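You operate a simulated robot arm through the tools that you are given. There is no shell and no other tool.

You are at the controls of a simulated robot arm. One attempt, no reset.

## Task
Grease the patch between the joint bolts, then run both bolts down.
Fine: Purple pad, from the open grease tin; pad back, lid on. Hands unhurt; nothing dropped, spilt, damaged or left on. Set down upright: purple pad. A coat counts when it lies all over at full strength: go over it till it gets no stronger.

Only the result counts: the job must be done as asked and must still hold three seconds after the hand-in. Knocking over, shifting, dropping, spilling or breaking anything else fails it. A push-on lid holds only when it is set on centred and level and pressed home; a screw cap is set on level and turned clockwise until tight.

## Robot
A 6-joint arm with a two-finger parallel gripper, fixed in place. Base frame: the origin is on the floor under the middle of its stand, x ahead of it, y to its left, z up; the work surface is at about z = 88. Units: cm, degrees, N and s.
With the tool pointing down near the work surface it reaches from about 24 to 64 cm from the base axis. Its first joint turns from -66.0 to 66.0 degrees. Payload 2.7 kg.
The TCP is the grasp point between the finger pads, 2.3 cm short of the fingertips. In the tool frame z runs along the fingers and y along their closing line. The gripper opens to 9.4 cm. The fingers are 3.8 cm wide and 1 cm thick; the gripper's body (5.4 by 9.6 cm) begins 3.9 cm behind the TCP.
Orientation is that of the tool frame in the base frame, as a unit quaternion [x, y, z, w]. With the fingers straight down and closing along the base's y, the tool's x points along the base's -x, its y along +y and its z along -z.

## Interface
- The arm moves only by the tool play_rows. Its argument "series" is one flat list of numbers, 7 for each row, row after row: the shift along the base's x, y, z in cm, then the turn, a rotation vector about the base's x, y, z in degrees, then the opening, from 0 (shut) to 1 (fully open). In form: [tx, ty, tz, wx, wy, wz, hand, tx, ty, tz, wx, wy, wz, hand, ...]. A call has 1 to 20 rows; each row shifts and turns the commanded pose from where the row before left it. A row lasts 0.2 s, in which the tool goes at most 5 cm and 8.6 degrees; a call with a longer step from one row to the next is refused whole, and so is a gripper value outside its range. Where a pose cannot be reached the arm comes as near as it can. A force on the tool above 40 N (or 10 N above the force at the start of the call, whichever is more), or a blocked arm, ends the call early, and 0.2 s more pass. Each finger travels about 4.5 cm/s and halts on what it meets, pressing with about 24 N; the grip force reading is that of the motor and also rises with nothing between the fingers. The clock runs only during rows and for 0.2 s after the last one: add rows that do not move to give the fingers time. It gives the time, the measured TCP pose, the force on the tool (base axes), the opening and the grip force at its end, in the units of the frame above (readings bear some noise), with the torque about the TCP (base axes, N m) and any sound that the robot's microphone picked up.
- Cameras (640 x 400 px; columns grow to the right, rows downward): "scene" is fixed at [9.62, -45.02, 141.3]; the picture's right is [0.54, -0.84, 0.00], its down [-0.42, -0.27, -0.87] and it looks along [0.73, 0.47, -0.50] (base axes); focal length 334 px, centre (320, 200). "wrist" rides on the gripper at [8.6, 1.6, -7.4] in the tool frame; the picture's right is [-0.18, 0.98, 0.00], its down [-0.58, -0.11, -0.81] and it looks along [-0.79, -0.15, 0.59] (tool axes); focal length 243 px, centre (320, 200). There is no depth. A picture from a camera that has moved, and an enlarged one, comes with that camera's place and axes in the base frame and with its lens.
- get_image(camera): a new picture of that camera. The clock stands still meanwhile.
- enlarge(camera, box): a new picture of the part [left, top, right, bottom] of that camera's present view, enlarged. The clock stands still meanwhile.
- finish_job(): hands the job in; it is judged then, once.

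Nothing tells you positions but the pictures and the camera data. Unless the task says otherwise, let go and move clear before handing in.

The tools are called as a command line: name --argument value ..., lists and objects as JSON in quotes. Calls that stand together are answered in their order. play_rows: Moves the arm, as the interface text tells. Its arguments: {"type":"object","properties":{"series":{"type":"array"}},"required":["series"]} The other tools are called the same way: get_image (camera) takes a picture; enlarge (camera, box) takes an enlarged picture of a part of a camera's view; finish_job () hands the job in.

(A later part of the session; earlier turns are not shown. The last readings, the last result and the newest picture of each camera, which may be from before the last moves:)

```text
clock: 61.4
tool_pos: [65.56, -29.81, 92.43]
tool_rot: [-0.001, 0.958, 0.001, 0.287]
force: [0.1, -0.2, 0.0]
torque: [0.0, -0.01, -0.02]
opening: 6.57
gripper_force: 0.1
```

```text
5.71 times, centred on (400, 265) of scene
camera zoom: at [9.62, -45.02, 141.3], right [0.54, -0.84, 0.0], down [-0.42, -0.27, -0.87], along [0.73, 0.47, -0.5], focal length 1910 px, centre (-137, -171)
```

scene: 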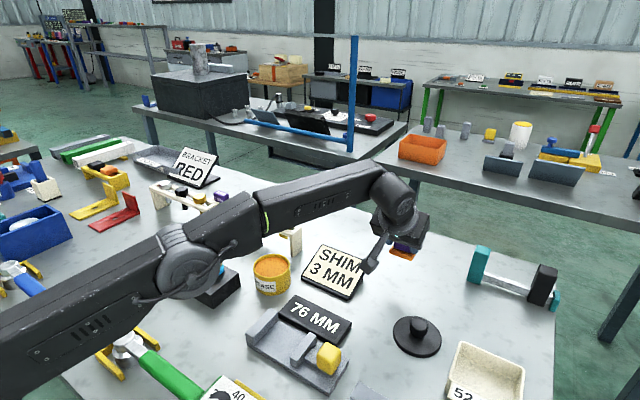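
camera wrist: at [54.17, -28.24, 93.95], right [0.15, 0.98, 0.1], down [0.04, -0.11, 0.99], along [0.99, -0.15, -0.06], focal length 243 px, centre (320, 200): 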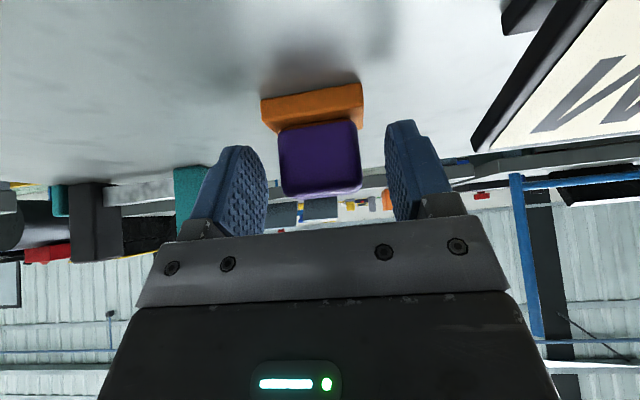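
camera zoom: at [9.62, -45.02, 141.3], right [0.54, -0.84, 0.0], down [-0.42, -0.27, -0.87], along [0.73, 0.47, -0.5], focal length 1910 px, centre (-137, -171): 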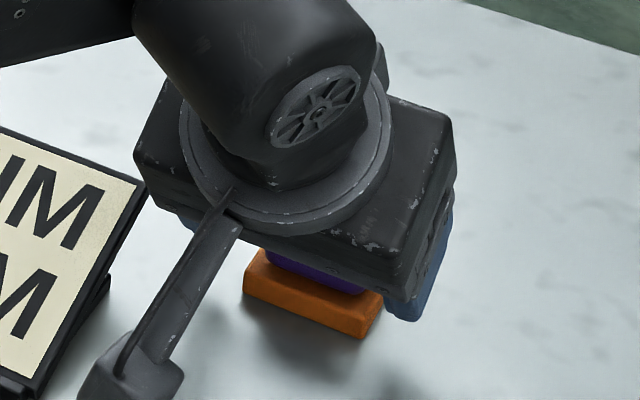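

The pad stands upright and released at its original place. I'll back away along the tool axis, reduce the tilt, and then look at the pad and the lid.

play_rows --series '[-0.8, 0, 1.2, 0, 0, 0, 0.7, -1.33, 0, 2.0, 0, 0, 0, 0.7, -1.33, 0, 2.0, 0, 0, 0, 0.7, -1.33, 0, 2.0, 0, 0, 0, 0.7, -3, -1, 1.5, 0, 8, 0, 0.8, -4, -1.5, 1.0, 0, 7.5, 0, 0.8, -3, -1.5, 0, 0, 0, 0, 0.8, 0, 0, 0, 0, 0, 0, 0.8]'

get_image --camera "wrist"

get_image --camera "scene"

```text
clock: 63.2
tool_pos: [50.39, -33.85, 102.22]
tool_rot: [-0.001, 0.988, 0.0, 0.156]
force: [1.0, 0.0, 0.3]
torque: [-0.03, 0.0, 0.03]
opening: 7.53
gripper_force: 0.2
```

```text
taken
camera wrist: at [39.93, -32.27, 106.68], right [0.17, 0.98, 0.06], down [0.31, -0.11, 0.95], along [0.94, -0.15, -0.32], focal length 243 px, centre (320, 200)
```

wrist: 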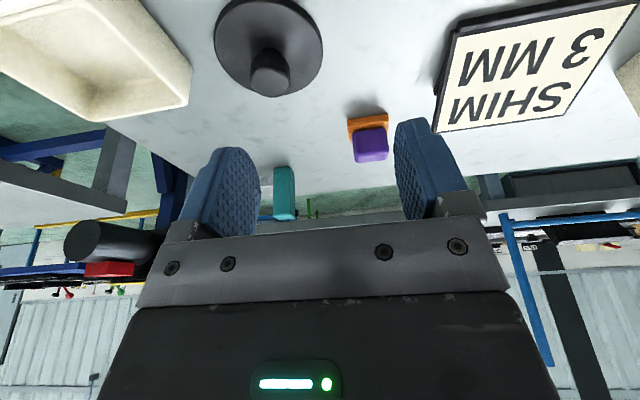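

```text
taken
```

scene: 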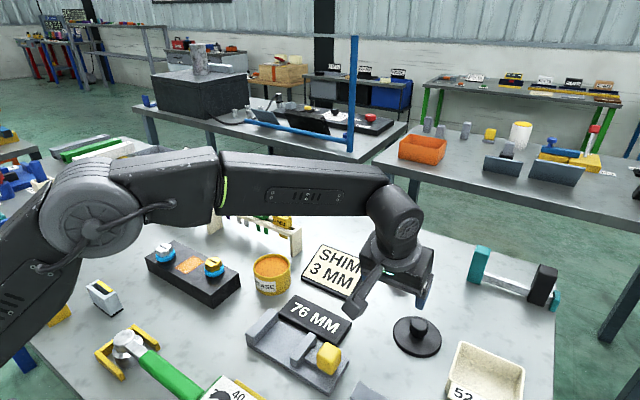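

enlarge --camera "wrist" --box '[200, 0, 340, 110]'

enlarge --camera "wrist" --box '[320, 80, 420, 180]'

enlarge --camera "scene" --box '[380, 290, 460, 370]'

```text
3.64 times, centred on (270, 55) of wrist
camera zoom: at [39.93, -32.27, 106.68], right [0.17, 0.98, 0.06], down [0.31, -0.11, 0.95], along [0.94, -0.15, -0.32], focal length 882 px, centre (502, 727)
```

zoom: 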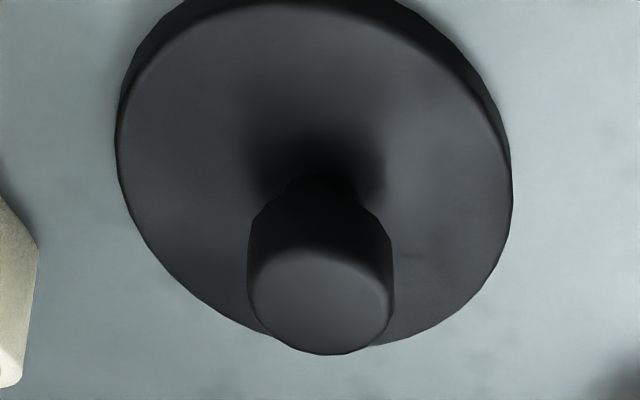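

```text
4.00 times, centred on (370, 130) of wrist
camera zoom: at [39.93, -32.27, 106.68], right [0.17, 0.98, 0.06], down [0.31, -0.11, 0.95], along [0.94, -0.15, -0.32], focal length 970 px, centre (120, 480)
```

zoom: 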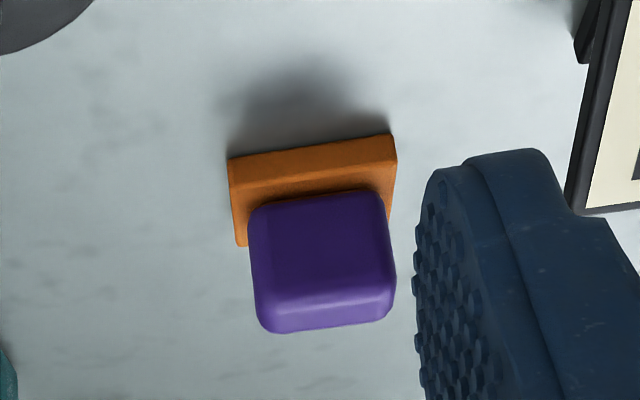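

```text
5.00 times, centred on (420, 330) of scene
camera zoom: at [9.61, -45.02, 141.3], right [0.54, -0.84, 0.0], down [-0.42, -0.27, -0.87], along [0.73, 0.47, -0.5], focal length 1671 px, centre (-180, -450)
```

zoom: 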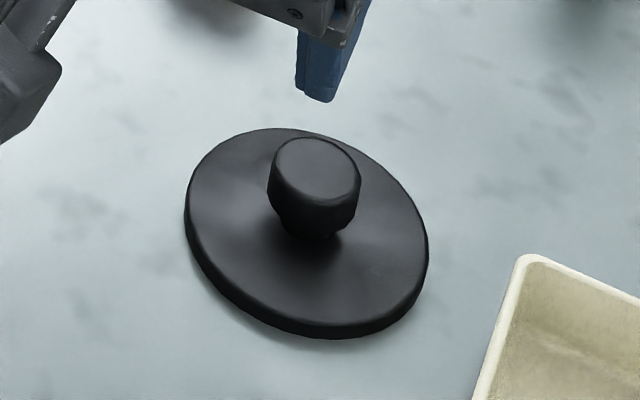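

The pad is upright on its spot. The lid is centred near (54.4,-38.0), its knob top at z≈91.7, 3.2 cm wide. I'll move above the knob and check.

play_rows --series '[1.83, -2.09, -2.2, 0, 0, 0, 0.7, 1.83, -2.09, -2.2, 0, 0, 0, 0.7, 0, 0, 0, 0, 0, 0, 0.7]'

get_image --camera "wrist"

enlarge --camera "scene" --box '[360, 270, 460, 370]'

```text
clock: 64.0
tool_pos: [54.32, -37.93, 97.61]
tool_rot: [-0.001, 0.988, 0.0, 0.156]
force: [0.9, 0.1, 0.6]
torque: [0.03, 0.0, 0.0]
opening: 6.59
gripper_force: 0.1
```

```text
taken
camera wrist: at [43.79, -36.49, 102.1], right [0.17, 0.98, 0.06], down [0.31, -0.11, 0.95], along [0.94, -0.15, -0.32], focal length 243 px, centre (320, 200)
```

wrist: 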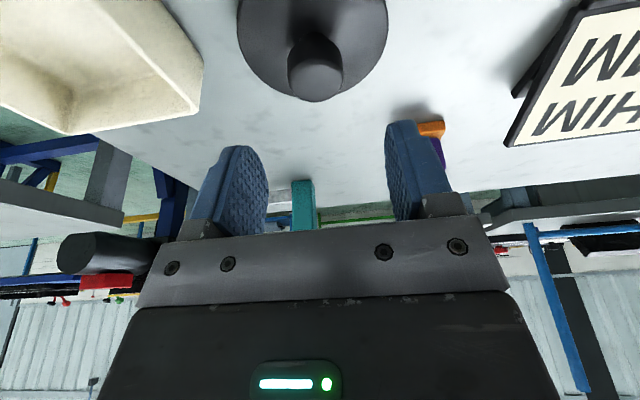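

```text
4.00 times, centred on (410, 320) of scene
camera zoom: at [9.62, -45.02, 141.29], right [0.54, -0.84, 0.0], down [-0.42, -0.27, -0.87], along [0.73, 0.47, -0.5], focal length 1337 px, centre (-40, -280)
```

zoom: 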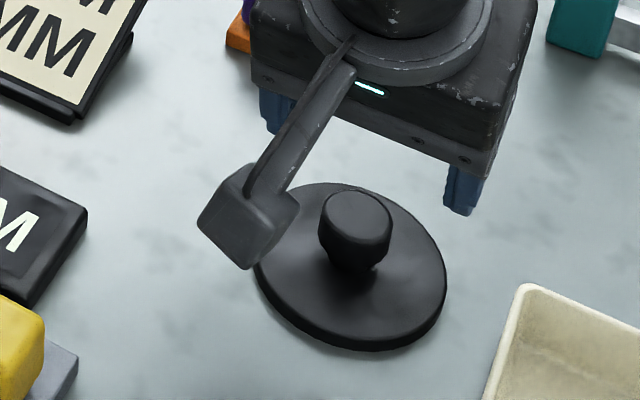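

Knob centre confirmed at about (54.3,-38.08). Descend with fingers straddling the knob.

play_rows --series '[-0.2, -0.1, -1.5, 0, 0, 0, 0.7, -0.1, 0, -1.5, 0, 0, 0, 0.7, 0, 0, -1.2, 0, 0, 0, 0.7, 0, 0, 0, 0, 0, 0, 0.7]'

get_image --camera "wrist"

enlarge --camera "scene" --box '[360, 270, 460, 370]'

```text
clock: 65.0
tool_pos: [53.92, -38.24, 93.57]
tool_rot: [0.0, 0.988, 0.0, 0.156]
force: [-0.6, 0.8, -0.2]
torque: [-0.01, 0.03, 0.03]
opening: 6.59
gripper_force: 0.0
```

```text
taken
camera wrist: at [43.42, -36.63, 98.03], right [0.17, 0.98, 0.06], down [0.31, -0.11, 0.95], along [0.94, -0.15, -0.32], focal length 243 px, centre (320, 200)
```

wrist: 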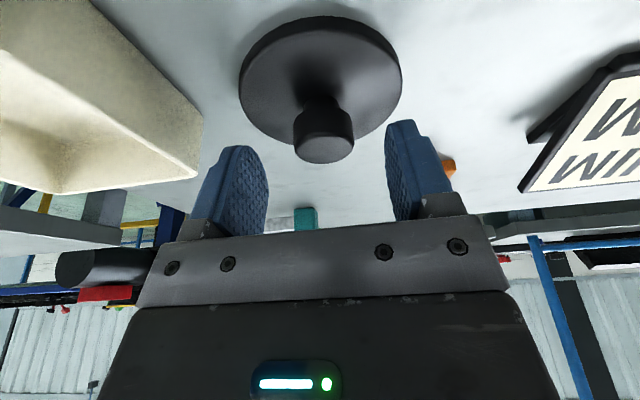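

```text
4.00 times, centred on (410, 320) of scene
camera zoom: at [9.62, -45.02, 141.29], right [0.54, -0.84, 0.0], down [-0.42, -0.27, -0.87], along [0.73, 0.47, -0.5], focal length 1337 px, centre (-40, -280)
```

zoom: 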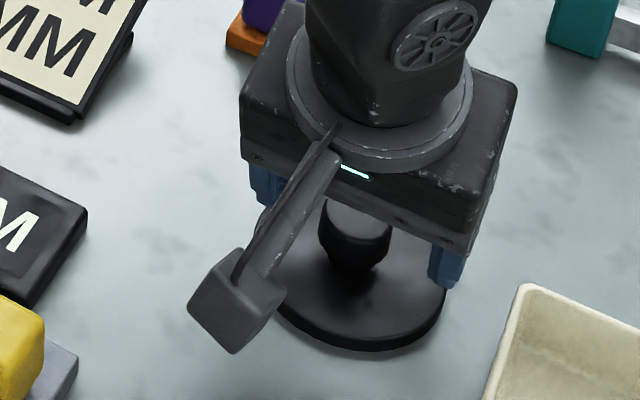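

play_rows --series '[0.05, 0.12, -0.8, 0, 0, 0, 0.7, 0, 0, -0.5, 0, 0, 0, 0.7, 0, 0, -0.3, 0, 0, 0, 0.7, 0, 0, 0, 0, 0, 0, 0.7]'

get_image --camera "wrist"

enlarge --camera "scene" --box '[360, 270, 460, 370]'

```text
clock: 66.0
tool_pos: [54.03, -38.09, 91.95]
tool_rot: [-0.001, 0.988, -0.001, 0.156]
force: [-0.3, -0.2, 0.2]
torque: [-0.01, -0.02, -0.01]
opening: 6.55
gripper_force: 0.1
```

```text
taken
camera wrist: at [43.51, -36.52, 96.41], right [0.17, 0.98, 0.06], down [0.31, -0.11, 0.95], along [0.94, -0.15, -0.32], focal length 243 px, centre (320, 200)
```

wrist: 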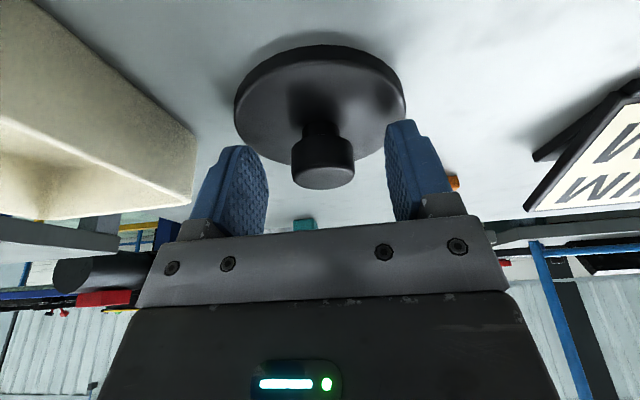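

```text
4.00 times, centred on (410, 320) of scene
camera zoom: at [9.62, -45.02, 141.29], right [0.54, -0.84, 0.0], down [-0.42, -0.27, -0.87], along [0.73, 0.47, -0.5], focal length 1337 px, centre (-40, -280)
```

zoom: 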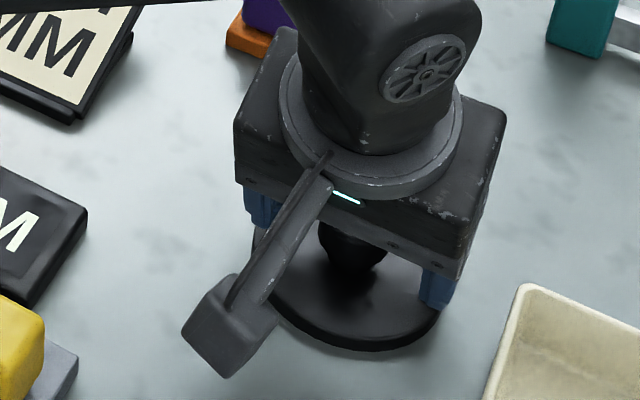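

Fingers straddle the knob head. Close the gripper.

play_rows --series '[0, 0, 0, 0, 0, 0, 0.5, 0, 0, 0, 0, 0, 0, 0.4, 0, 0, 0, 0, 0, 0, 0.2, 0, 0, 0, 0, 0, 0, 0.1, 0, 0, 0, 0, 0, 0, 0.1]'

get_image --camera "wrist"

```text
clock: 67.2
tool_pos: [54.13, -38.1, 92.01]
tool_rot: [-0.001, 0.988, 0.001, 0.155]
force: [-0.4, 1.0, 0.0]
torque: [0.01, -0.02, 0.0]
opening: 3.04
gripper_force: 23.8
```

```text
taken
camera wrist: at [43.51, -36.52, 96.44], right [0.17, 0.98, 0.06], down [0.31, -0.11, 0.95], along [0.94, -0.15, -0.32], focal length 243 px, centre (320, 200)
```

wrist: 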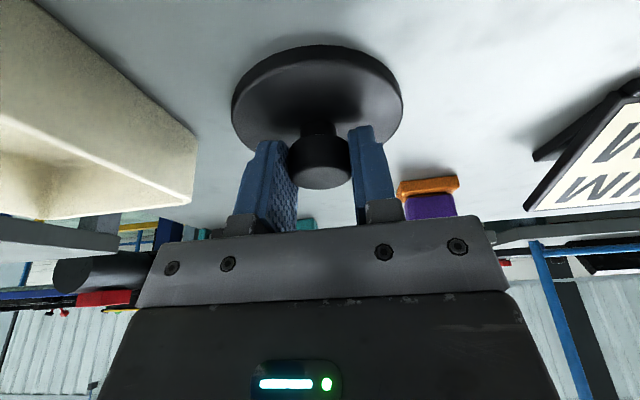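

Gripped (3.04 cm). Lift the lid straight up and check it stays level.

play_rows --series '[0, 0, 0.4, 0, 0, 0, 0.1, 0, 0, 0.8, 0, 0, 0, 0.1, 0, 0, 1.5, 0, 0, 0, 0.1, 0, 0, 2.5, 0, 0, 0, 0.1, 0, 0, 0, 0, 0, 0, 0.1]'

get_image --camera "wrist"

enlarge --camera "scene" --box '[360, 250, 460, 350]'

```text
clock: 68.4
tool_pos: [53.93, -38.08, 96.82]
tool_rot: [-0.001, 0.988, 0.0, 0.155]
force: [0.4, -0.3, -1.5]
torque: [-0.02, 0.03, -0.01]
opening: 3.03
gripper_force: 23.6
```

```text
taken
camera wrist: at [43.48, -36.46, 101.37], right [0.17, 0.98, 0.06], down [0.31, -0.11, 0.95], along [0.94, -0.15, -0.32], focal length 243 px, centre (320, 200)
```

wrist: 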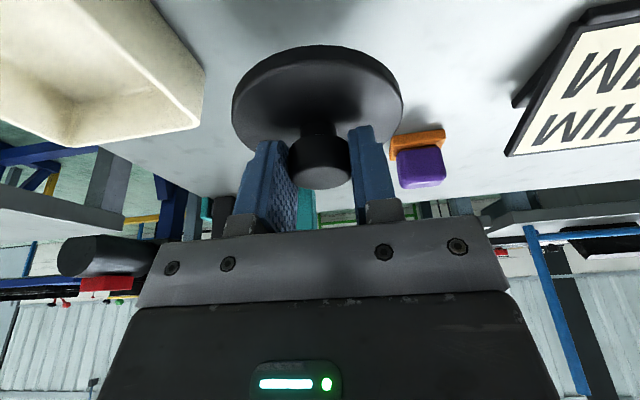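

```text
4.00 times, centred on (410, 300) of scene
camera zoom: at [9.62, -45.02, 141.29], right [0.54, -0.84, 0.0], down [-0.42, -0.27, -0.87], along [0.73, 0.47, -0.5], focal length 1337 px, centre (-40, -200)
```

zoom: 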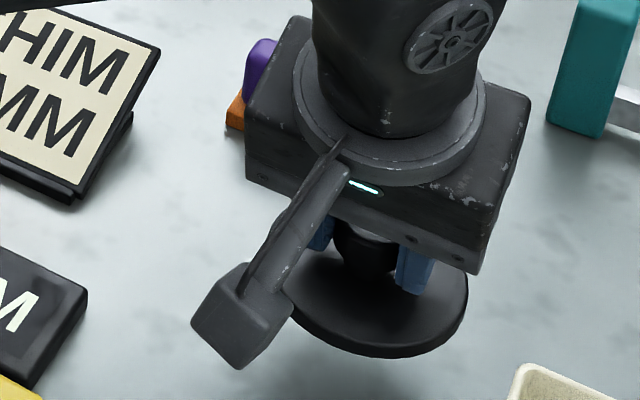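

The lid is level in the grip and didn't slip. Carry it high to above the tin.

play_rows --series '[0, 0, 2, 0, 0, 0, 0.1, -0.3, 2, 2.2, 0, 0, 0, 0.1, -0.32, 3.7, 0, 0, 0, 0, 0.1, -0.32, 3.7, 0, 0, 0, 0, 0.1, -0.32, 3.7, 0, 0, 0, 0, 0.1, -0.32, 3.7, 0, 0, 0, 0, 0.1, -0.32, 3.7, 0, 0, 0, 0, 0.1, -0.32, 3.7, 0, 0, 0, 0, 0.1, -0.32, 3.7, 0, 0, 0, 0, 0.1, -0.32, 3.7, 0, 0, 0, 0, 0.1, 0, 0, 0, 0, 0, 0, 0.1]'

get_image --camera "wrist"

enlarge --camera "scene" --box '[200, 190, 320, 310]'

```text
clock: 70.8
tool_pos: [51.26, -6.22, 101.37]
tool_rot: [-0.001, 0.988, 0.0, 0.155]
force: [0.1, -0.2, -0.1]
torque: [0.03, 0.02, 0.01]
opening: 3.08
gripper_force: 24.4
```

```text
taken
camera wrist: at [40.67, -4.65, 105.85], right [0.17, 0.98, 0.06], down [0.3, -0.11, 0.95], along [0.94, -0.15, -0.32], focal length 243 px, centre (320, 200)
```

wrist: 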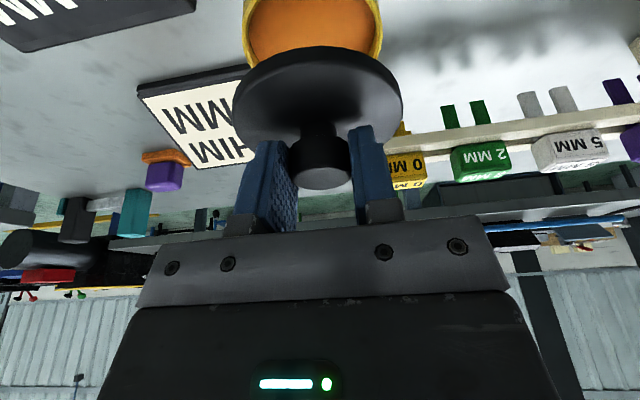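

```text
3.33 times, centred on (260, 250) of scene
camera zoom: at [9.62, -45.02, 141.29], right [0.54, -0.84, 0.0], down [-0.42, -0.27, -0.87], along [0.73, 0.47, -0.5], focal length 1114 px, centre (520, 33)
```

zoom: 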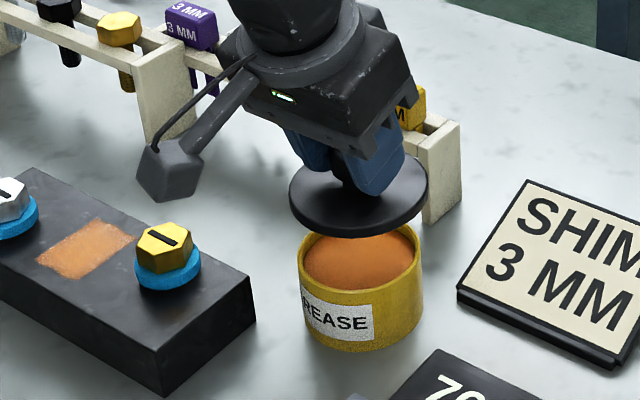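

enlarge --camera "wrist" --box '[210, 0, 430, 150]'

enlarge --camera "scene" --box '[240, 220, 310, 300]'

```text
2.67 times, centred on (320, 75) of wrist
camera zoom: at [40.67, -4.65, 105.85], right [0.17, 0.98, 0.06], down [0.3, -0.11, 0.95], along [0.94, -0.15, -0.32], focal length 647 px, centre (320, 533)
```

zoom: 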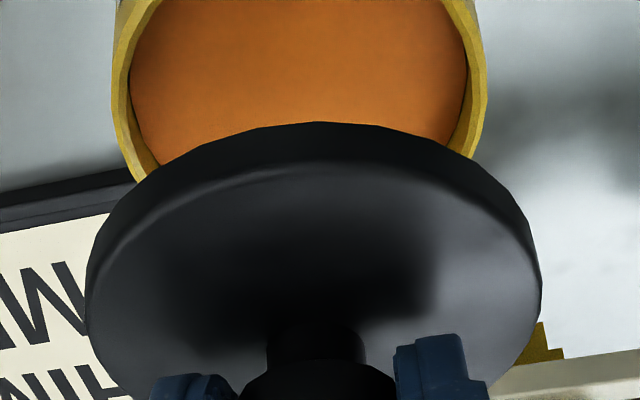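

```text
5.00 times, centred on (275, 260) of scene
camera zoom: at [9.62, -45.02, 141.29], right [0.54, -0.84, 0.0], down [-0.42, -0.27, -0.87], along [0.73, 0.47, -0.5], focal length 1671 px, centre (545, -100)
```

zoom: 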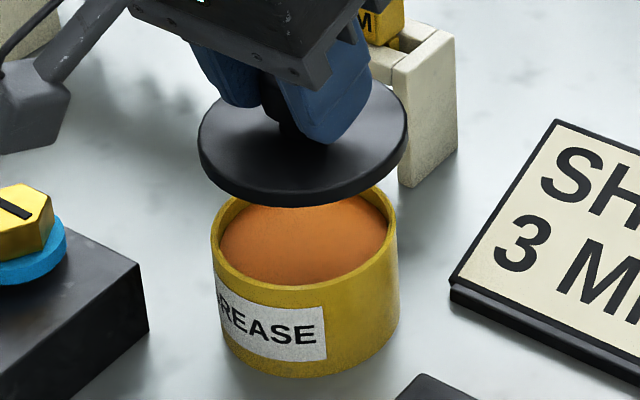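

Tin centre ≈(51.3,-6.2); the lid centre is about 0.2–0.4 cm beyond in x. Shift slightly and lower to about 1.5 cm above the rim to compare.

play_rows --series '[-0.25, 0.05, -1, 0, 0, 0, 0.1, 0, 0, -1, 0, 0, 0, 0.1, 0, 0, -0.8, 0, 0, 0, 0.1, 0, 0, 0, 0, 0, 0, 0.1]'

enlarge --camera "wrist" --box '[210, 0, 430, 150]'

enlarge --camera "scene" --box '[240, 220, 310, 300]'

```text
clock: 71.8
tool_pos: [50.81, -6.32, 98.55]
tool_rot: [-0.001, 0.988, 0.0, 0.156]
force: [0.3, 0.3, -1.1]
torque: [-0.03, -0.02, 0.02]
opening: 3.06
gripper_force: 24.4
```

```text
2.67 times, centred on (320, 75) of wrist
camera zoom: at [40.31, -4.74, 102.97], right [0.17, 0.98, 0.06], down [0.31, -0.11, 0.95], along [0.94, -0.15, -0.32], focal length 647 px, centre (320, 533)
```

zoom: 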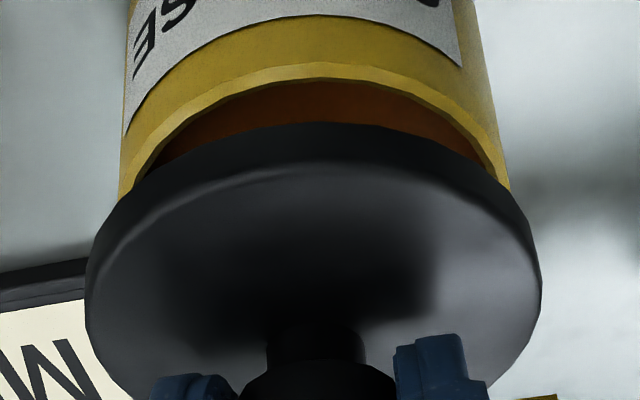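

```text
5.00 times, centred on (275, 260) of scene
camera zoom: at [9.62, -45.02, 141.29], right [0.54, -0.84, 0.0], down [-0.42, -0.27, -0.87], along [0.73, 0.47, -0.5], focal length 1671 px, centre (545, -100)
```

zoom: 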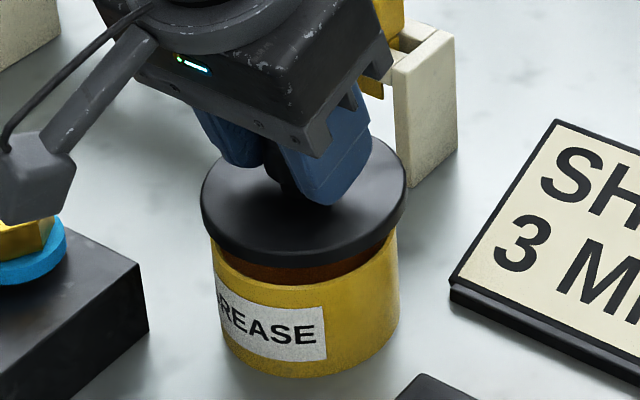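

Lid is within ~0.15 cm of concentric in both views. Small correction (-0.1,+0.1), then lower toward the rim.

play_rows --series '[-0.1, 0.1, -0.4, 0, 0, 0, 0.1, 0, 0, -0.4, 0, 0, 0, 0.1, 0, 0, -0.3, 0, 0, 0, 0.1, 0, 0, 0, 0, 0, 0, 0.1]'

enlarge --camera "wrist" --box '[210, 0, 430, 150]'

enlarge --camera "scene" --box '[240, 220, 310, 300]'

```text
clock: 72.8
tool_pos: [50.84, -6.3, 97.41]
tool_rot: [-0.001, 0.988, 0.0, 0.156]
force: [0.6, 0.2, -0.4]
torque: [0.02, 0.0, -0.01]
opening: 3.04
gripper_force: 24.2
```

```text
2.67 times, centred on (320, 75) of wrist
camera zoom: at [40.3, -4.71, 101.86], right [0.17, 0.98, 0.06], down [0.31, -0.11, 0.95], along [0.94, -0.15, -0.32], focal length 647 px, centre (320, 533)
```

zoom: 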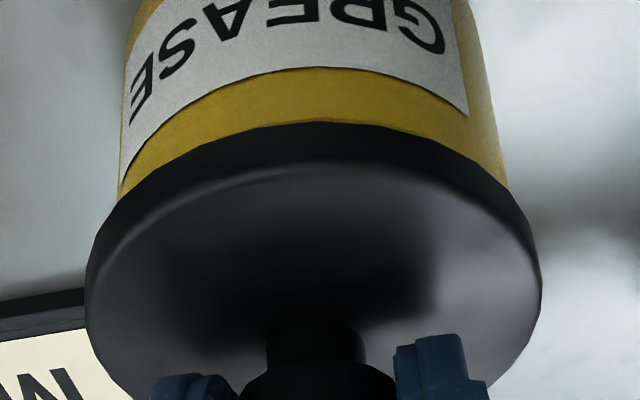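

```text
5.00 times, centred on (275, 260) of scene
camera zoom: at [9.62, -45.02, 141.29], right [0.54, -0.84, 0.0], down [-0.42, -0.27, -0.87], along [0.73, 0.47, -0.5], focal length 1671 px, centre (545, -100)
```

zoom: 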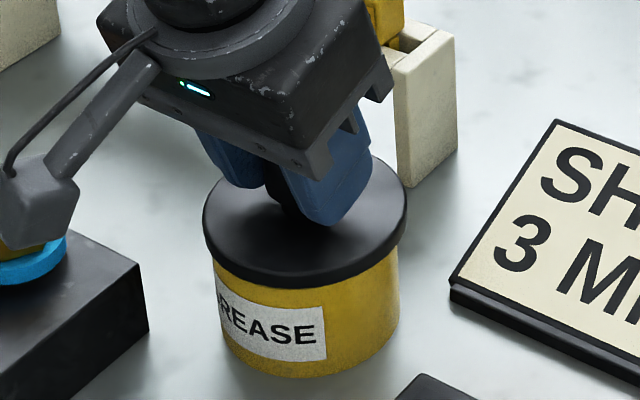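

The lid now covers the rim concentrically in both views. Lower in fine steps until contact.

play_rows --series '[0, 0, -0.15, 0, 0, 0, 0.1, 0, 0, -0.1, 0, 0, 0, 0.1, 0, 0, 0, 0, 0, 0, 0.1]'

```text
clock: 73.6
tool_pos: [50.78, -6.32, 97.08]
tool_rot: [-0.001, 0.988, 0.0, 0.155]
force: [-0.7, 0.1, 0.3]
torque: [0.0, -0.03, -0.02]
opening: 3.04
gripper_force: 24.0
```

play_rows --series '[0, 0, -0.1, 0, 0, 0, 0.1, 0, 0, -0.1, 0, 0, 0, 0.1, 0, 0, 0, 0, 0, 0, 0.1]'

enlarge --camera "scene" --box '[240, 220, 310, 300]'

```text
clock: 74.4
tool_pos: [50.81, -6.39, 96.89]
tool_rot: [0.0, 0.988, 0.0, 0.156]
force: [0.1, -0.7, 0.3]
torque: [-0.03, -0.02, 0.0]
opening: 3.06
gripper_force: 24.1
```

```text
5.00 times, centred on (275, 260) of scene
camera zoom: at [9.62, -45.02, 141.29], right [0.54, -0.84, 0.0], down [-0.42, -0.27, -0.87], along [0.73, 0.47, -0.5], focal length 1671 px, centre (545, -100)
```

zoom: 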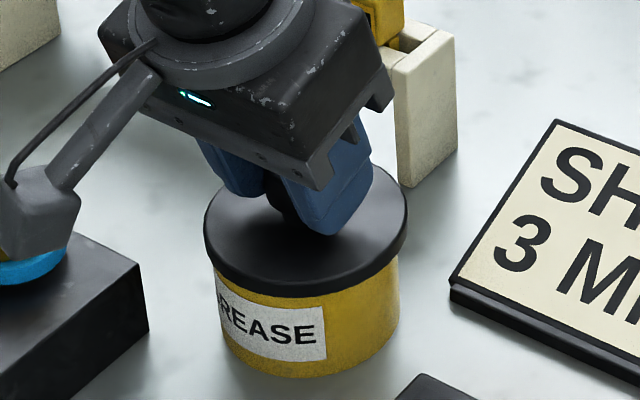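

play_rows --series '[0, 0, -0.1, 0, 0, 0, 0.1, 0, 0, -0.1, 0, 0, 0, 0.1, 0, 0, 0, 0, 0, 0, 0.1]'

```text
clock: 75.2
tool_pos: [50.74, -6.24, 96.99]
tool_rot: [-0.001, 0.988, -0.001, 0.157]
force: [-11.8, 8.7, 22.4]
torque: [0.19, 0.26, 0.08]
opening: 3.06
gripper_force: 24.2
heard: snap
```

A snap was heard at contact. I'll look at how the lid sits.

enlarge --camera "scene" --box '[240, 220, 310, 300]'

enlarge --camera "wrist" --box '[210, 0, 430, 150]'

get_image --camera "scene"

```text
5.00 times, centred on (275, 260) of scene
camera zoom: at [9.55, -44.99, 141.31], right [0.54, -0.84, 0.0], down [-0.42, -0.27, -0.87], along [0.73, 0.47, -0.49], focal length 1671 px, centre (545, -100)
```

zoom: 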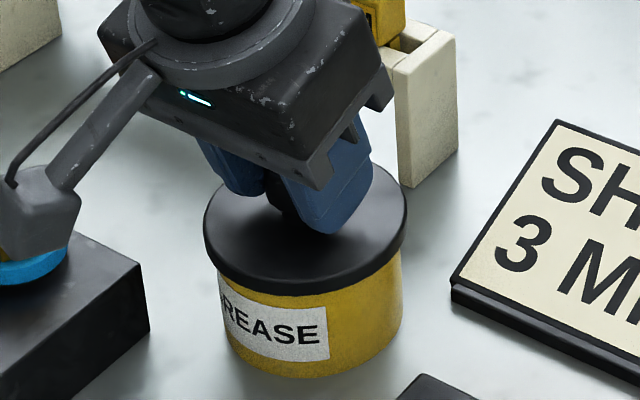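

```text
2.67 times, centred on (320, 75) of wrist
camera zoom: at [40.24, -4.69, 101.4], right [0.17, 0.98, 0.06], down [0.3, -0.11, 0.95], along [0.94, -0.15, -0.32], focal length 647 px, centre (320, 533)
```

zoom: 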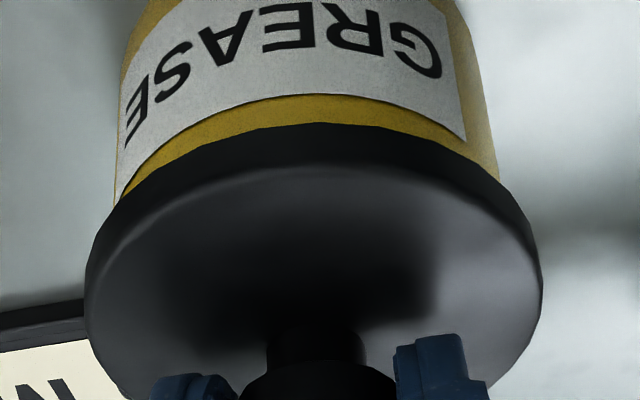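

```text
taken
```

scene: 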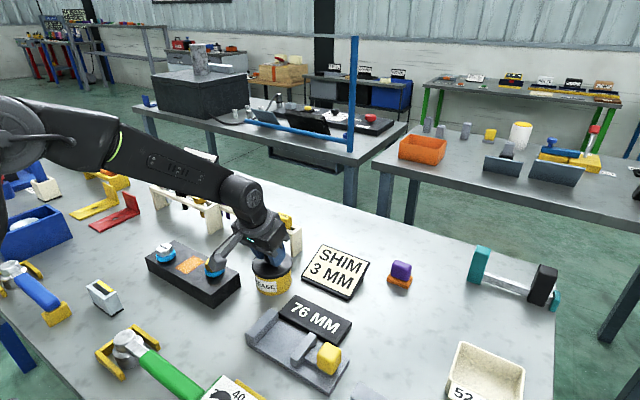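

The snap indicates the lid engaged. I'll press slightly more to make sure it's home, then relieve the load.

play_rows --series '[-0.08, 0.08, -0.1, 0, 0, 0, 0.1, 0, 0, -0.08, 0, 0, 0, 0.1, 0, 0, 0, 0, 0, 0, 0.1]'

```text
clock: 76.0
tool_pos: [50.77, -6.27, 96.92]
tool_rot: [-0.001, 0.987, -0.001, 0.161]
force: [-1.0, 2.2, 28.9]
torque: [0.05, -0.2, 0.05]
opening: 3.04
gripper_force: 24.2
```

Pressed at 29 N with almost no side load. Relieve the load and let go of the knob.

play_rows --series '[0, 0, 0.2, 0, 0, 0, 0.1, 0, 0, 0.2, 0, 0, 0, 0.1, 0, 0, 0, 0, 0, 0, 0.1]'

```text
clock: 76.8
tool_pos: [50.6, -6.28, 96.8]
tool_rot: [0.001, 0.988, 0.0, 0.153]
force: [2.1, 0.5, 4.4]
torque: [0.04, -0.3, 0.02]
opening: 3.02
gripper_force: 24.1
heard: snap
```

enlarge --camera "scene" --box '[240, 220, 310, 300]'

enlarge --camera "wrist" --box '[210, 0, 430, 150]'

```text
5.00 times, centred on (275, 260) of scene
camera zoom: at [9.61, -45.02, 141.3], right [0.54, -0.84, 0.0], down [-0.42, -0.27, -0.87], along [0.73, 0.47, -0.5], focal length 1671 px, centre (545, -100)
```

zoom: 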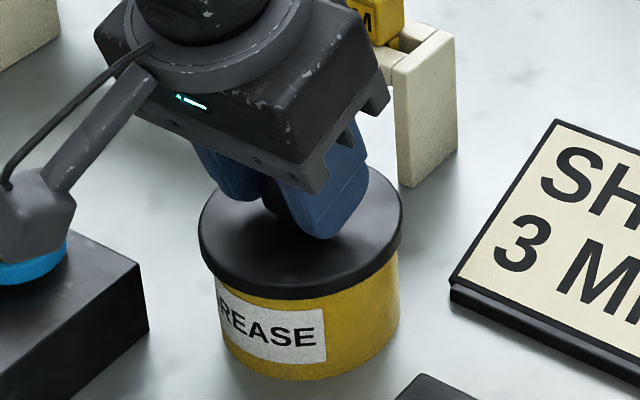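

```text
2.67 times, centred on (320, 75) of wrist
camera zoom: at [40.07, -4.68, 101.39], right [0.17, 0.98, 0.06], down [0.31, -0.11, 0.94], along [0.93, -0.15, -0.32], focal length 647 px, centre (320, 533)
```

zoom: 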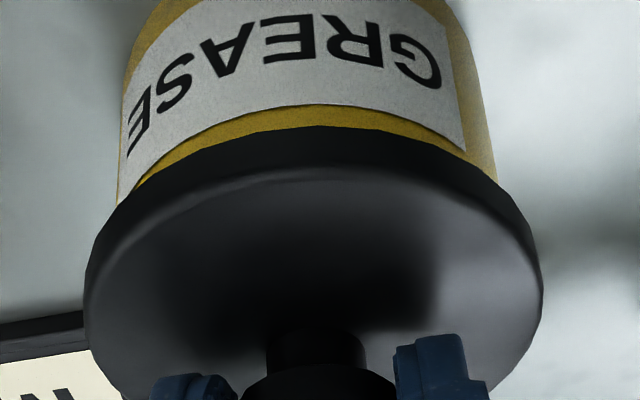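

A second snap came as the load eased, with the lid sitting lower. I'll press once more to verify that it's fully home and doesn't move further.

play_rows --series '[0.05, 0, -0.15, 0, 0, 0, 0.1, 0, 0, -0.15, 0, 0, 0, 0.1, 0, 0, -0.1, 0, 0, 0, 0.1, 0, 0, 0, 0, 0, 0, 0.1]'

enlarge --camera "wrist" --box '[210, 0, 430, 150]'

enlarge --camera "scene" --box '[240, 220, 310, 300]'

```text
clock: 77.8
tool_pos: [50.73, -6.31, 96.76]
tool_rot: [0.0, 0.988, -0.001, 0.157]
force: [-9.6, 0.3, 28.0]
torque: [-0.05, 0.1, -0.01]
opening: 3.06
gripper_force: 24.3
```

```text
2.67 times, centred on (320, 75) of wrist
camera zoom: at [40.27, -4.7, 101.22], right [0.17, 0.98, 0.06], down [0.3, -0.11, 0.95], along [0.94, -0.15, -0.31], focal length 647 px, centre (320, 533)
```

zoom: 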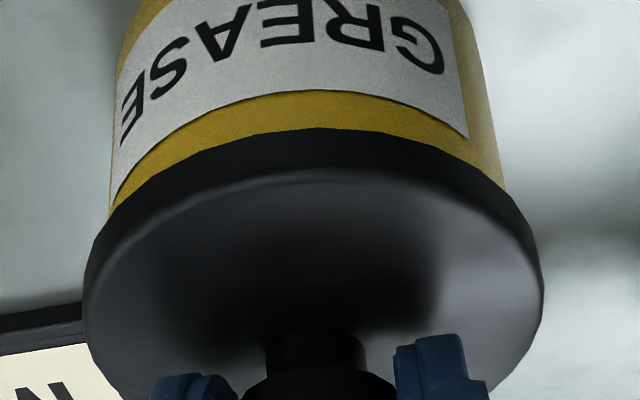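

```text
5.00 times, centred on (275, 260) of scene
camera zoom: at [9.54, -45.02, 141.3], right [0.54, -0.84, 0.0], down [-0.42, -0.27, -0.87], along [0.73, 0.47, -0.49], focal length 1671 px, centre (545, -100)
```

zoom: 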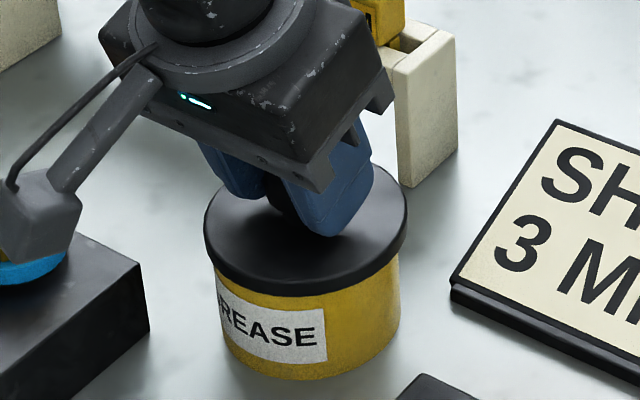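

I need to tell whether the lid is truly engaged. I'll unload in small increments and look for resistance to a gentle pull.

play_rows --series '[0, 0, 0.15, 0, 0, 0, 0.1, 0, 0, 0, 0, 0, 0, 0.1]'

```text
clock: 78.4
tool_pos: [50.97, -6.27, 96.73]
tool_rot: [0.0, 0.988, 0.0, 0.157]
force: [1.2, -3.6, 19.0]
torque: [-0.07, -0.19, -0.02]
opening: 3.06
gripper_force: 23.9
```

play_rows --series '[0, 0, 0.15, 0, 0, 0, 0.1, 0, 0, 0, 0, 0, 0, 0.1]'

enlarge --camera "scene" --box '[240, 220, 310, 300]'

```text
clock: 79.0
tool_pos: [50.63, -6.3, 96.8]
tool_rot: [-0.001, 0.988, 0.0, 0.155]
force: [3.5, -1.8, 8.0]
torque: [-0.02, -0.39, -0.04]
opening: 3.04
gripper_force: 24.4
```

```text
5.00 times, centred on (275, 260) of scene
camera zoom: at [9.61, -45.02, 141.29], right [0.54, -0.84, 0.0], down [-0.42, -0.27, -0.87], along [0.73, 0.47, -0.5], focal length 1671 px, centre (545, -100)
```

zoom: 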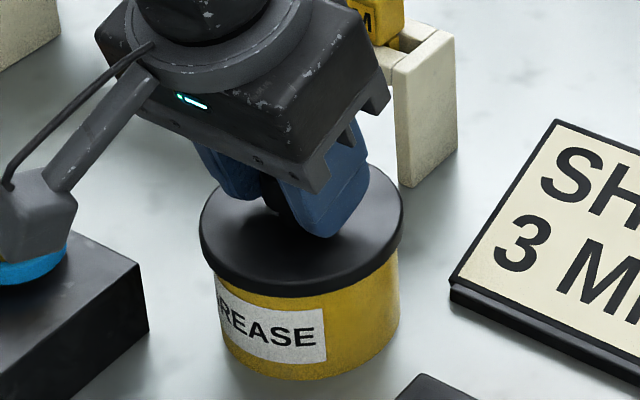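

play_rows --series '[0, 0, 0.12, 0, 0, 0, 0.1, 0, 0, 0, 0, 0, 0, 0.1]'

```text
clock: 79.6
tool_pos: [50.57, -6.22, 96.8]
tool_rot: [-0.001, 0.988, 0.0, 0.152]
force: [0.2, 0.0, -0.5]
torque: [0.01, 0.02, 0.0]
opening: 3.03
gripper_force: 23.8
```

play_rows --series '[0, 0, 0.1, 0, 0, 0, 0.1, 0, 0, 0, 0, 0, 0, 0.1]'

```text
clock: 80.2
tool_pos: [50.81, -6.25, 96.92]
tool_rot: [-0.002, 0.988, 0.0, 0.155]
force: [-0.2, 0.1, 0.7]
torque: [0.0, -0.05, -0.01]
opening: 3.09
gripper_force: 24.6
```

play_rows --series '[0, 0, 0.1, 0, 0, 0, 0.1, 0, 0, 0, 0, 0, 0, 0.1]'

enlarge --camera "scene" --box '[240, 220, 310, 300]'

enlarge --camera "wrist" --box '[210, 0, 430, 150]'

```text
clock: 80.8
tool_pos: [50.7, -6.15, 97.17]
tool_rot: [-0.002, 0.988, 0.001, 0.155]
force: [-0.6, -0.1, -0.2]
torque: [-0.01, 0.01, 0.0]
opening: 3.07
gripper_force: 24.3
```

```text
5.00 times, centred on (275, 260) of scene
camera zoom: at [9.62, -45.02, 141.29], right [0.54, -0.84, 0.0], down [-0.42, -0.27, -0.87], along [0.73, 0.47, -0.5], focal length 1671 px, centre (545, -100)
```

zoom: 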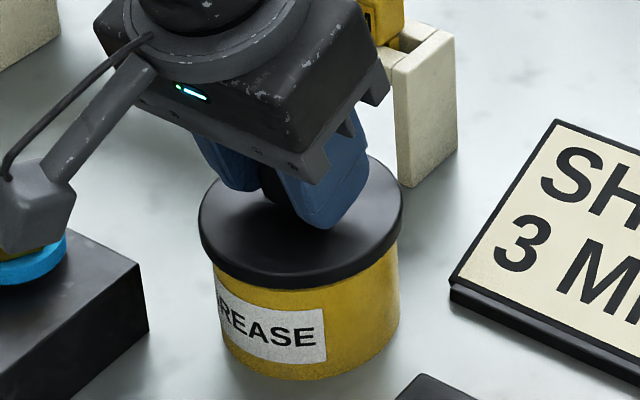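

```text
2.67 times, centred on (320, 75) of wrist
camera zoom: at [40.22, -4.59, 101.69], right [0.17, 0.98, 0.06], down [0.31, -0.11, 0.95], along [0.94, -0.15, -0.32], focal length 647 px, centre (320, 533)
```

zoom: 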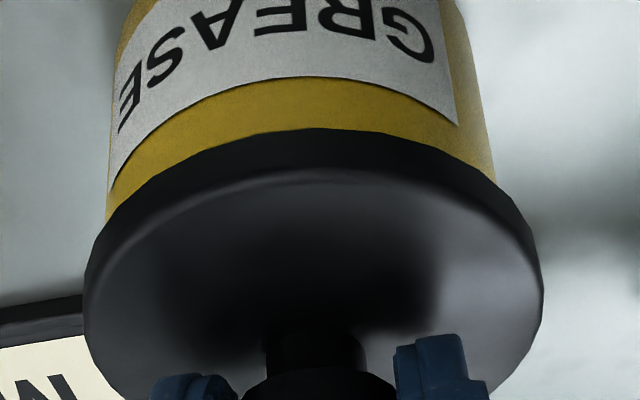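

The lid lifted freely, so it isn't holding yet; it also sits about 0.17 cm off toward +y now. I'll re-centre and check before pressing again.

play_rows --series '[0, -0.15, 0.2, 0, 0, 0, 0.1, 0, 0, 0, 0, 0, 0, 0.1]'

enlarge --camera "wrist" --box '[210, 0, 430, 150]'

enlarge --camera "scene" --box '[250, 225, 300, 300]'

```text
clock: 81.4
tool_pos: [50.89, -6.28, 97.4]
tool_rot: [0.0, 0.988, -0.001, 0.156]
force: [-0.9, 0.6, -0.6]
torque: [-0.01, 0.0, 0.0]
opening: 3.06
gripper_force: 23.9
```

```text
2.67 times, centred on (320, 75) of wrist
camera zoom: at [40.26, -4.74, 101.91], right [0.17, 0.98, 0.06], down [0.31, -0.11, 0.95], along [0.94, -0.15, -0.32], focal length 647 px, centre (320, 533)
```

zoom: 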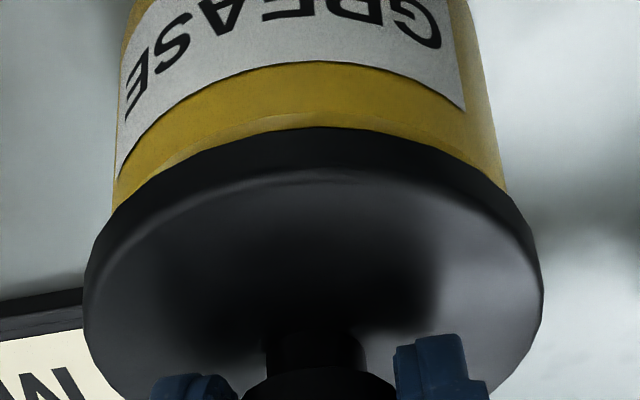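

```text
5.33 times, centred on (275, 262) of scene
camera zoom: at [9.62, -45.02, 141.29], right [0.54, -0.84, 0.0], down [-0.42, -0.27, -0.87], along [0.73, 0.47, -0.5], focal length 1782 px, centre (560, -133)
```

zoom: 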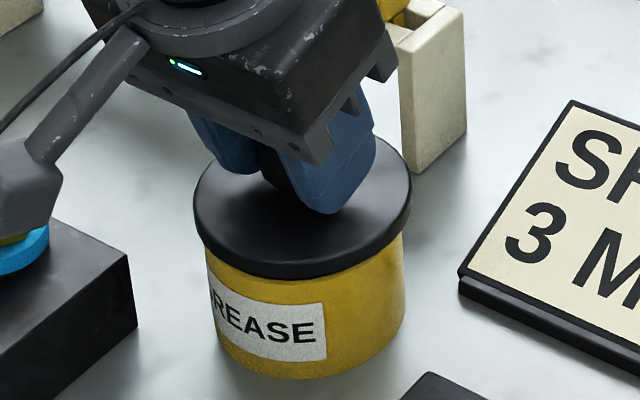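

play_rows --series '[-0.06, -0.1, -0.25, 0, -1, 0, 0.1, 0, 0, -0.2, 0, 0, 0, 0.1, 0, 0, 0, 0, 0, 0, 0.1]'

enlarge --camera "wrist" --box '[210, 0, 430, 150]'

enlarge --camera "scene" --box '[250, 225, 300, 300]'

```text
clock: 82.2
tool_pos: [50.71, -6.38, 97.03]
tool_rot: [-0.001, 0.986, -0.001, 0.164]
force: [0.3, -0.8, -0.1]
torque: [-0.01, 0.02, -0.01]
opening: 3.02
gripper_force: 23.8
```

```text
2.67 times, centred on (320, 75) of wrist
camera zoom: at [40.1, -4.89, 101.29], right [0.17, 0.98, 0.06], down [0.29, -0.11, 0.95], along [0.94, -0.15, -0.3], focal length 647 px, centre (320, 533)
```

zoom: 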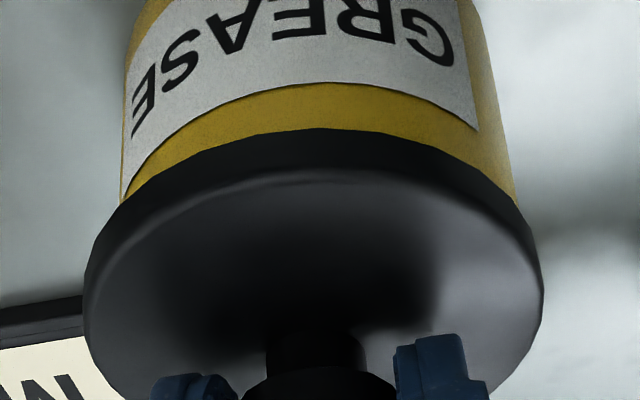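

```text
5.33 times, centred on (275, 262) of scene
camera zoom: at [9.62, -45.02, 141.29], right [0.54, -0.84, 0.0], down [-0.42, -0.27, -0.87], along [0.73, 0.47, -0.5], focal length 1782 px, centre (560, -133)
```

zoom: 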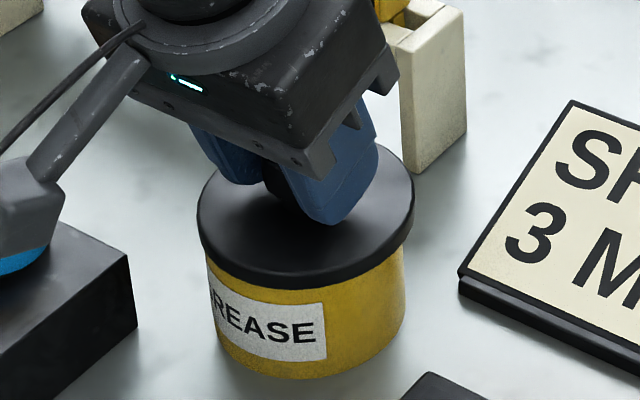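

play_rows --series '[0, 0.05, -0.15, 0, 0, 0, 0.1, 0, 0, -0.1, 0, 0, 0, 0.1, 0, 0, 0, 0, 0, 0, 0.1]'

```text
clock: 83.0
tool_pos: [50.83, -6.52, 96.76]
tool_rot: [-0.001, 0.986, 0.0, 0.164]
force: [1.0, 1.4, 2.8]
torque: [0.06, 0.16, -0.01]
opening: 3.03
gripper_force: 23.7
```

play_rows --series '[0, 0, -0.1, 0, 0, 0, 0.1, 0, 0, 0, 0, 0, 0, 0.1]'

enlarge --camera "wrist" --box '[210, 0, 430, 150]'

enlarge --camera "scene" --box '[250, 225, 300, 300]'

```text
clock: 83.6
tool_pos: [50.61, -6.38, 96.71]
tool_rot: [0.0, 0.986, 0.0, 0.164]
force: [-0.6, 3.7, 8.1]
torque: [0.06, 0.31, -0.1]
opening: 3.05
gripper_force: 23.6
```

```text
2.67 times, centred on (320, 75) of wrist
camera zoom: at [40.02, -4.81, 101.06], right [0.17, 0.98, 0.06], down [0.29, -0.11, 0.95], along [0.94, -0.15, -0.3], focal length 647 px, centre (320, 533)
```

zoom: 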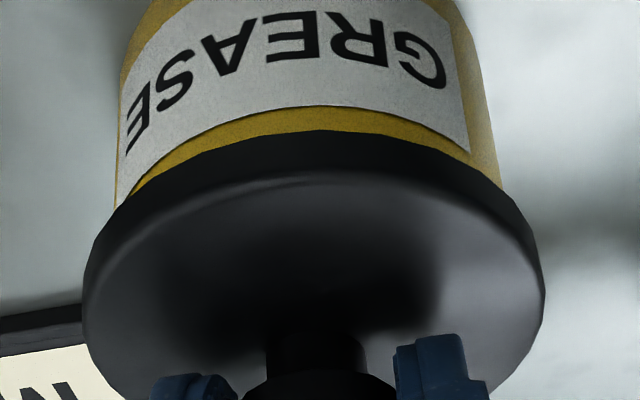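

```text
5.33 times, centred on (275, 262) of scene
camera zoom: at [9.6, -45.01, 141.3], right [0.54, -0.84, 0.0], down [-0.42, -0.27, -0.87], along [0.73, 0.47, -0.5], focal length 1782 px, centre (560, -133)
```

zoom: 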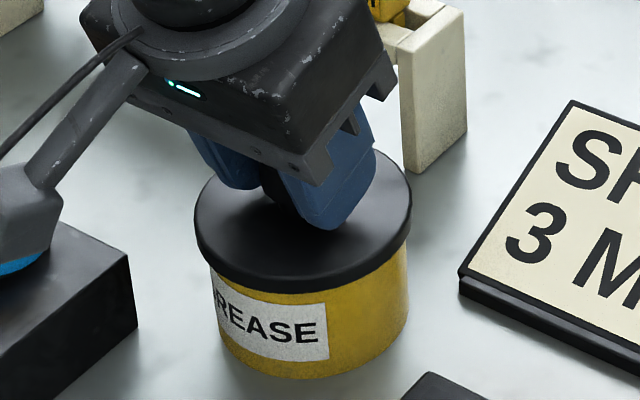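

Contact at 8 N but slightly off to -x. I'll ease up a little, nudge +x/-y, and press again in increments, watching for the snap.

play_rows --series '[0, 0, 0.2, 0, 0, 0, 0.1, 0.12, -0.05, 0, 0, 0, 0, 0.1, 0, 0, 0, 0, 0, 0, 0.1]'

enlarge --camera "wrist" --box '[210, 0, 430, 150]'

enlarge --camera "scene" --box '[250, 225, 300, 300]'

```text
clock: 84.4
tool_pos: [50.76, -6.39, 96.74]
tool_rot: [-0.002, 0.986, 0.001, 0.164]
force: [0.7, -0.5, -1.1]
torque: [0.01, -0.02, 0.01]
opening: 3.04
gripper_force: 23.8
```

```text
2.67 times, centred on (320, 75) of wrist
camera zoom: at [40.17, -4.89, 101.14], right [0.17, 0.98, 0.06], down [0.29, -0.11, 0.95], along [0.94, -0.15, -0.3], focal length 647 px, centre (320, 533)
```

zoom: 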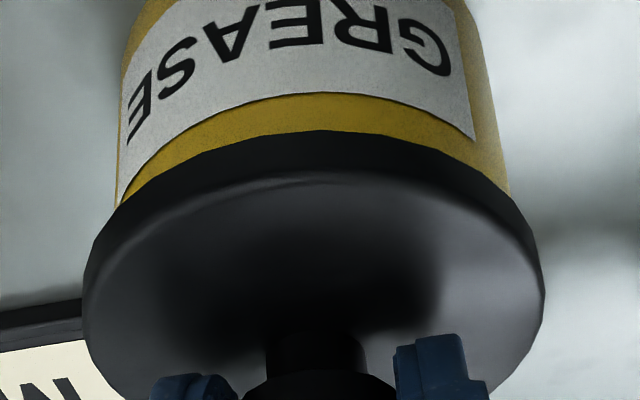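

```text
5.33 times, centred on (275, 262) of scene
camera zoom: at [9.62, -45.02, 141.29], right [0.54, -0.84, 0.0], down [-0.42, -0.27, -0.87], along [0.73, 0.47, -0.5], focal length 1782 px, centre (560, -133)
```

zoom: 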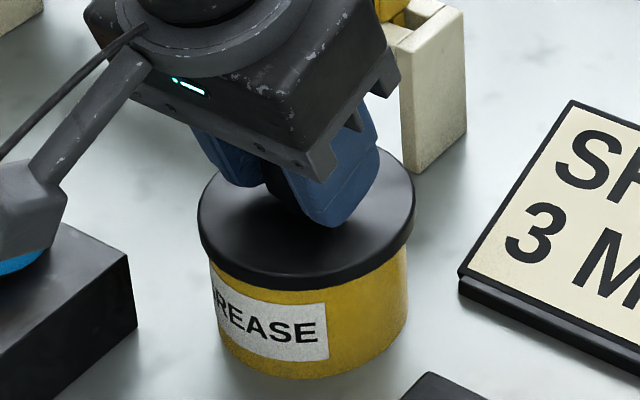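

Well centred in both views now. Press straight down.

play_rows --series '[0, 0, -0.15, 0, 0, 0, 0.1, 0, 0, -0.12, 0, 0, 0, 0.1, 0, 0, 0, 0, 0, 0, 0.1]'

```text
clock: 85.2
tool_pos: [50.83, -6.42, 96.66]
tool_rot: [-0.001, 0.986, 0.0, 0.165]
force: [-0.8, 3.3, 11.6]
torque: [0.01, 0.46, -0.04]
opening: 3.05
gripper_force: 24.3
```

Contact torque shows the near edge touching first, so I'll undo the 1° pitch and press again.

play_rows --series '[0, 0, 0.2, 0, 0.9, 0, 0.1, 0, 0, 0, 0, 0, 0, 0.1, 0, 0, -0.15, 0, 0, 0, 0.1, 0, 0, -0.1, 0, 0, 0, 0.1, 0, 0, 0, 0, 0, 0, 0.1]'

```text
clock: 86.4
tool_pos: [50.68, -6.56, 96.7]
tool_rot: [0.0, 0.987, -0.001, 0.158]
force: [-9.9, -0.1, 27.0]
torque: [0.0, -0.05, 0.0]
opening: 3.04
gripper_force: 23.9
```

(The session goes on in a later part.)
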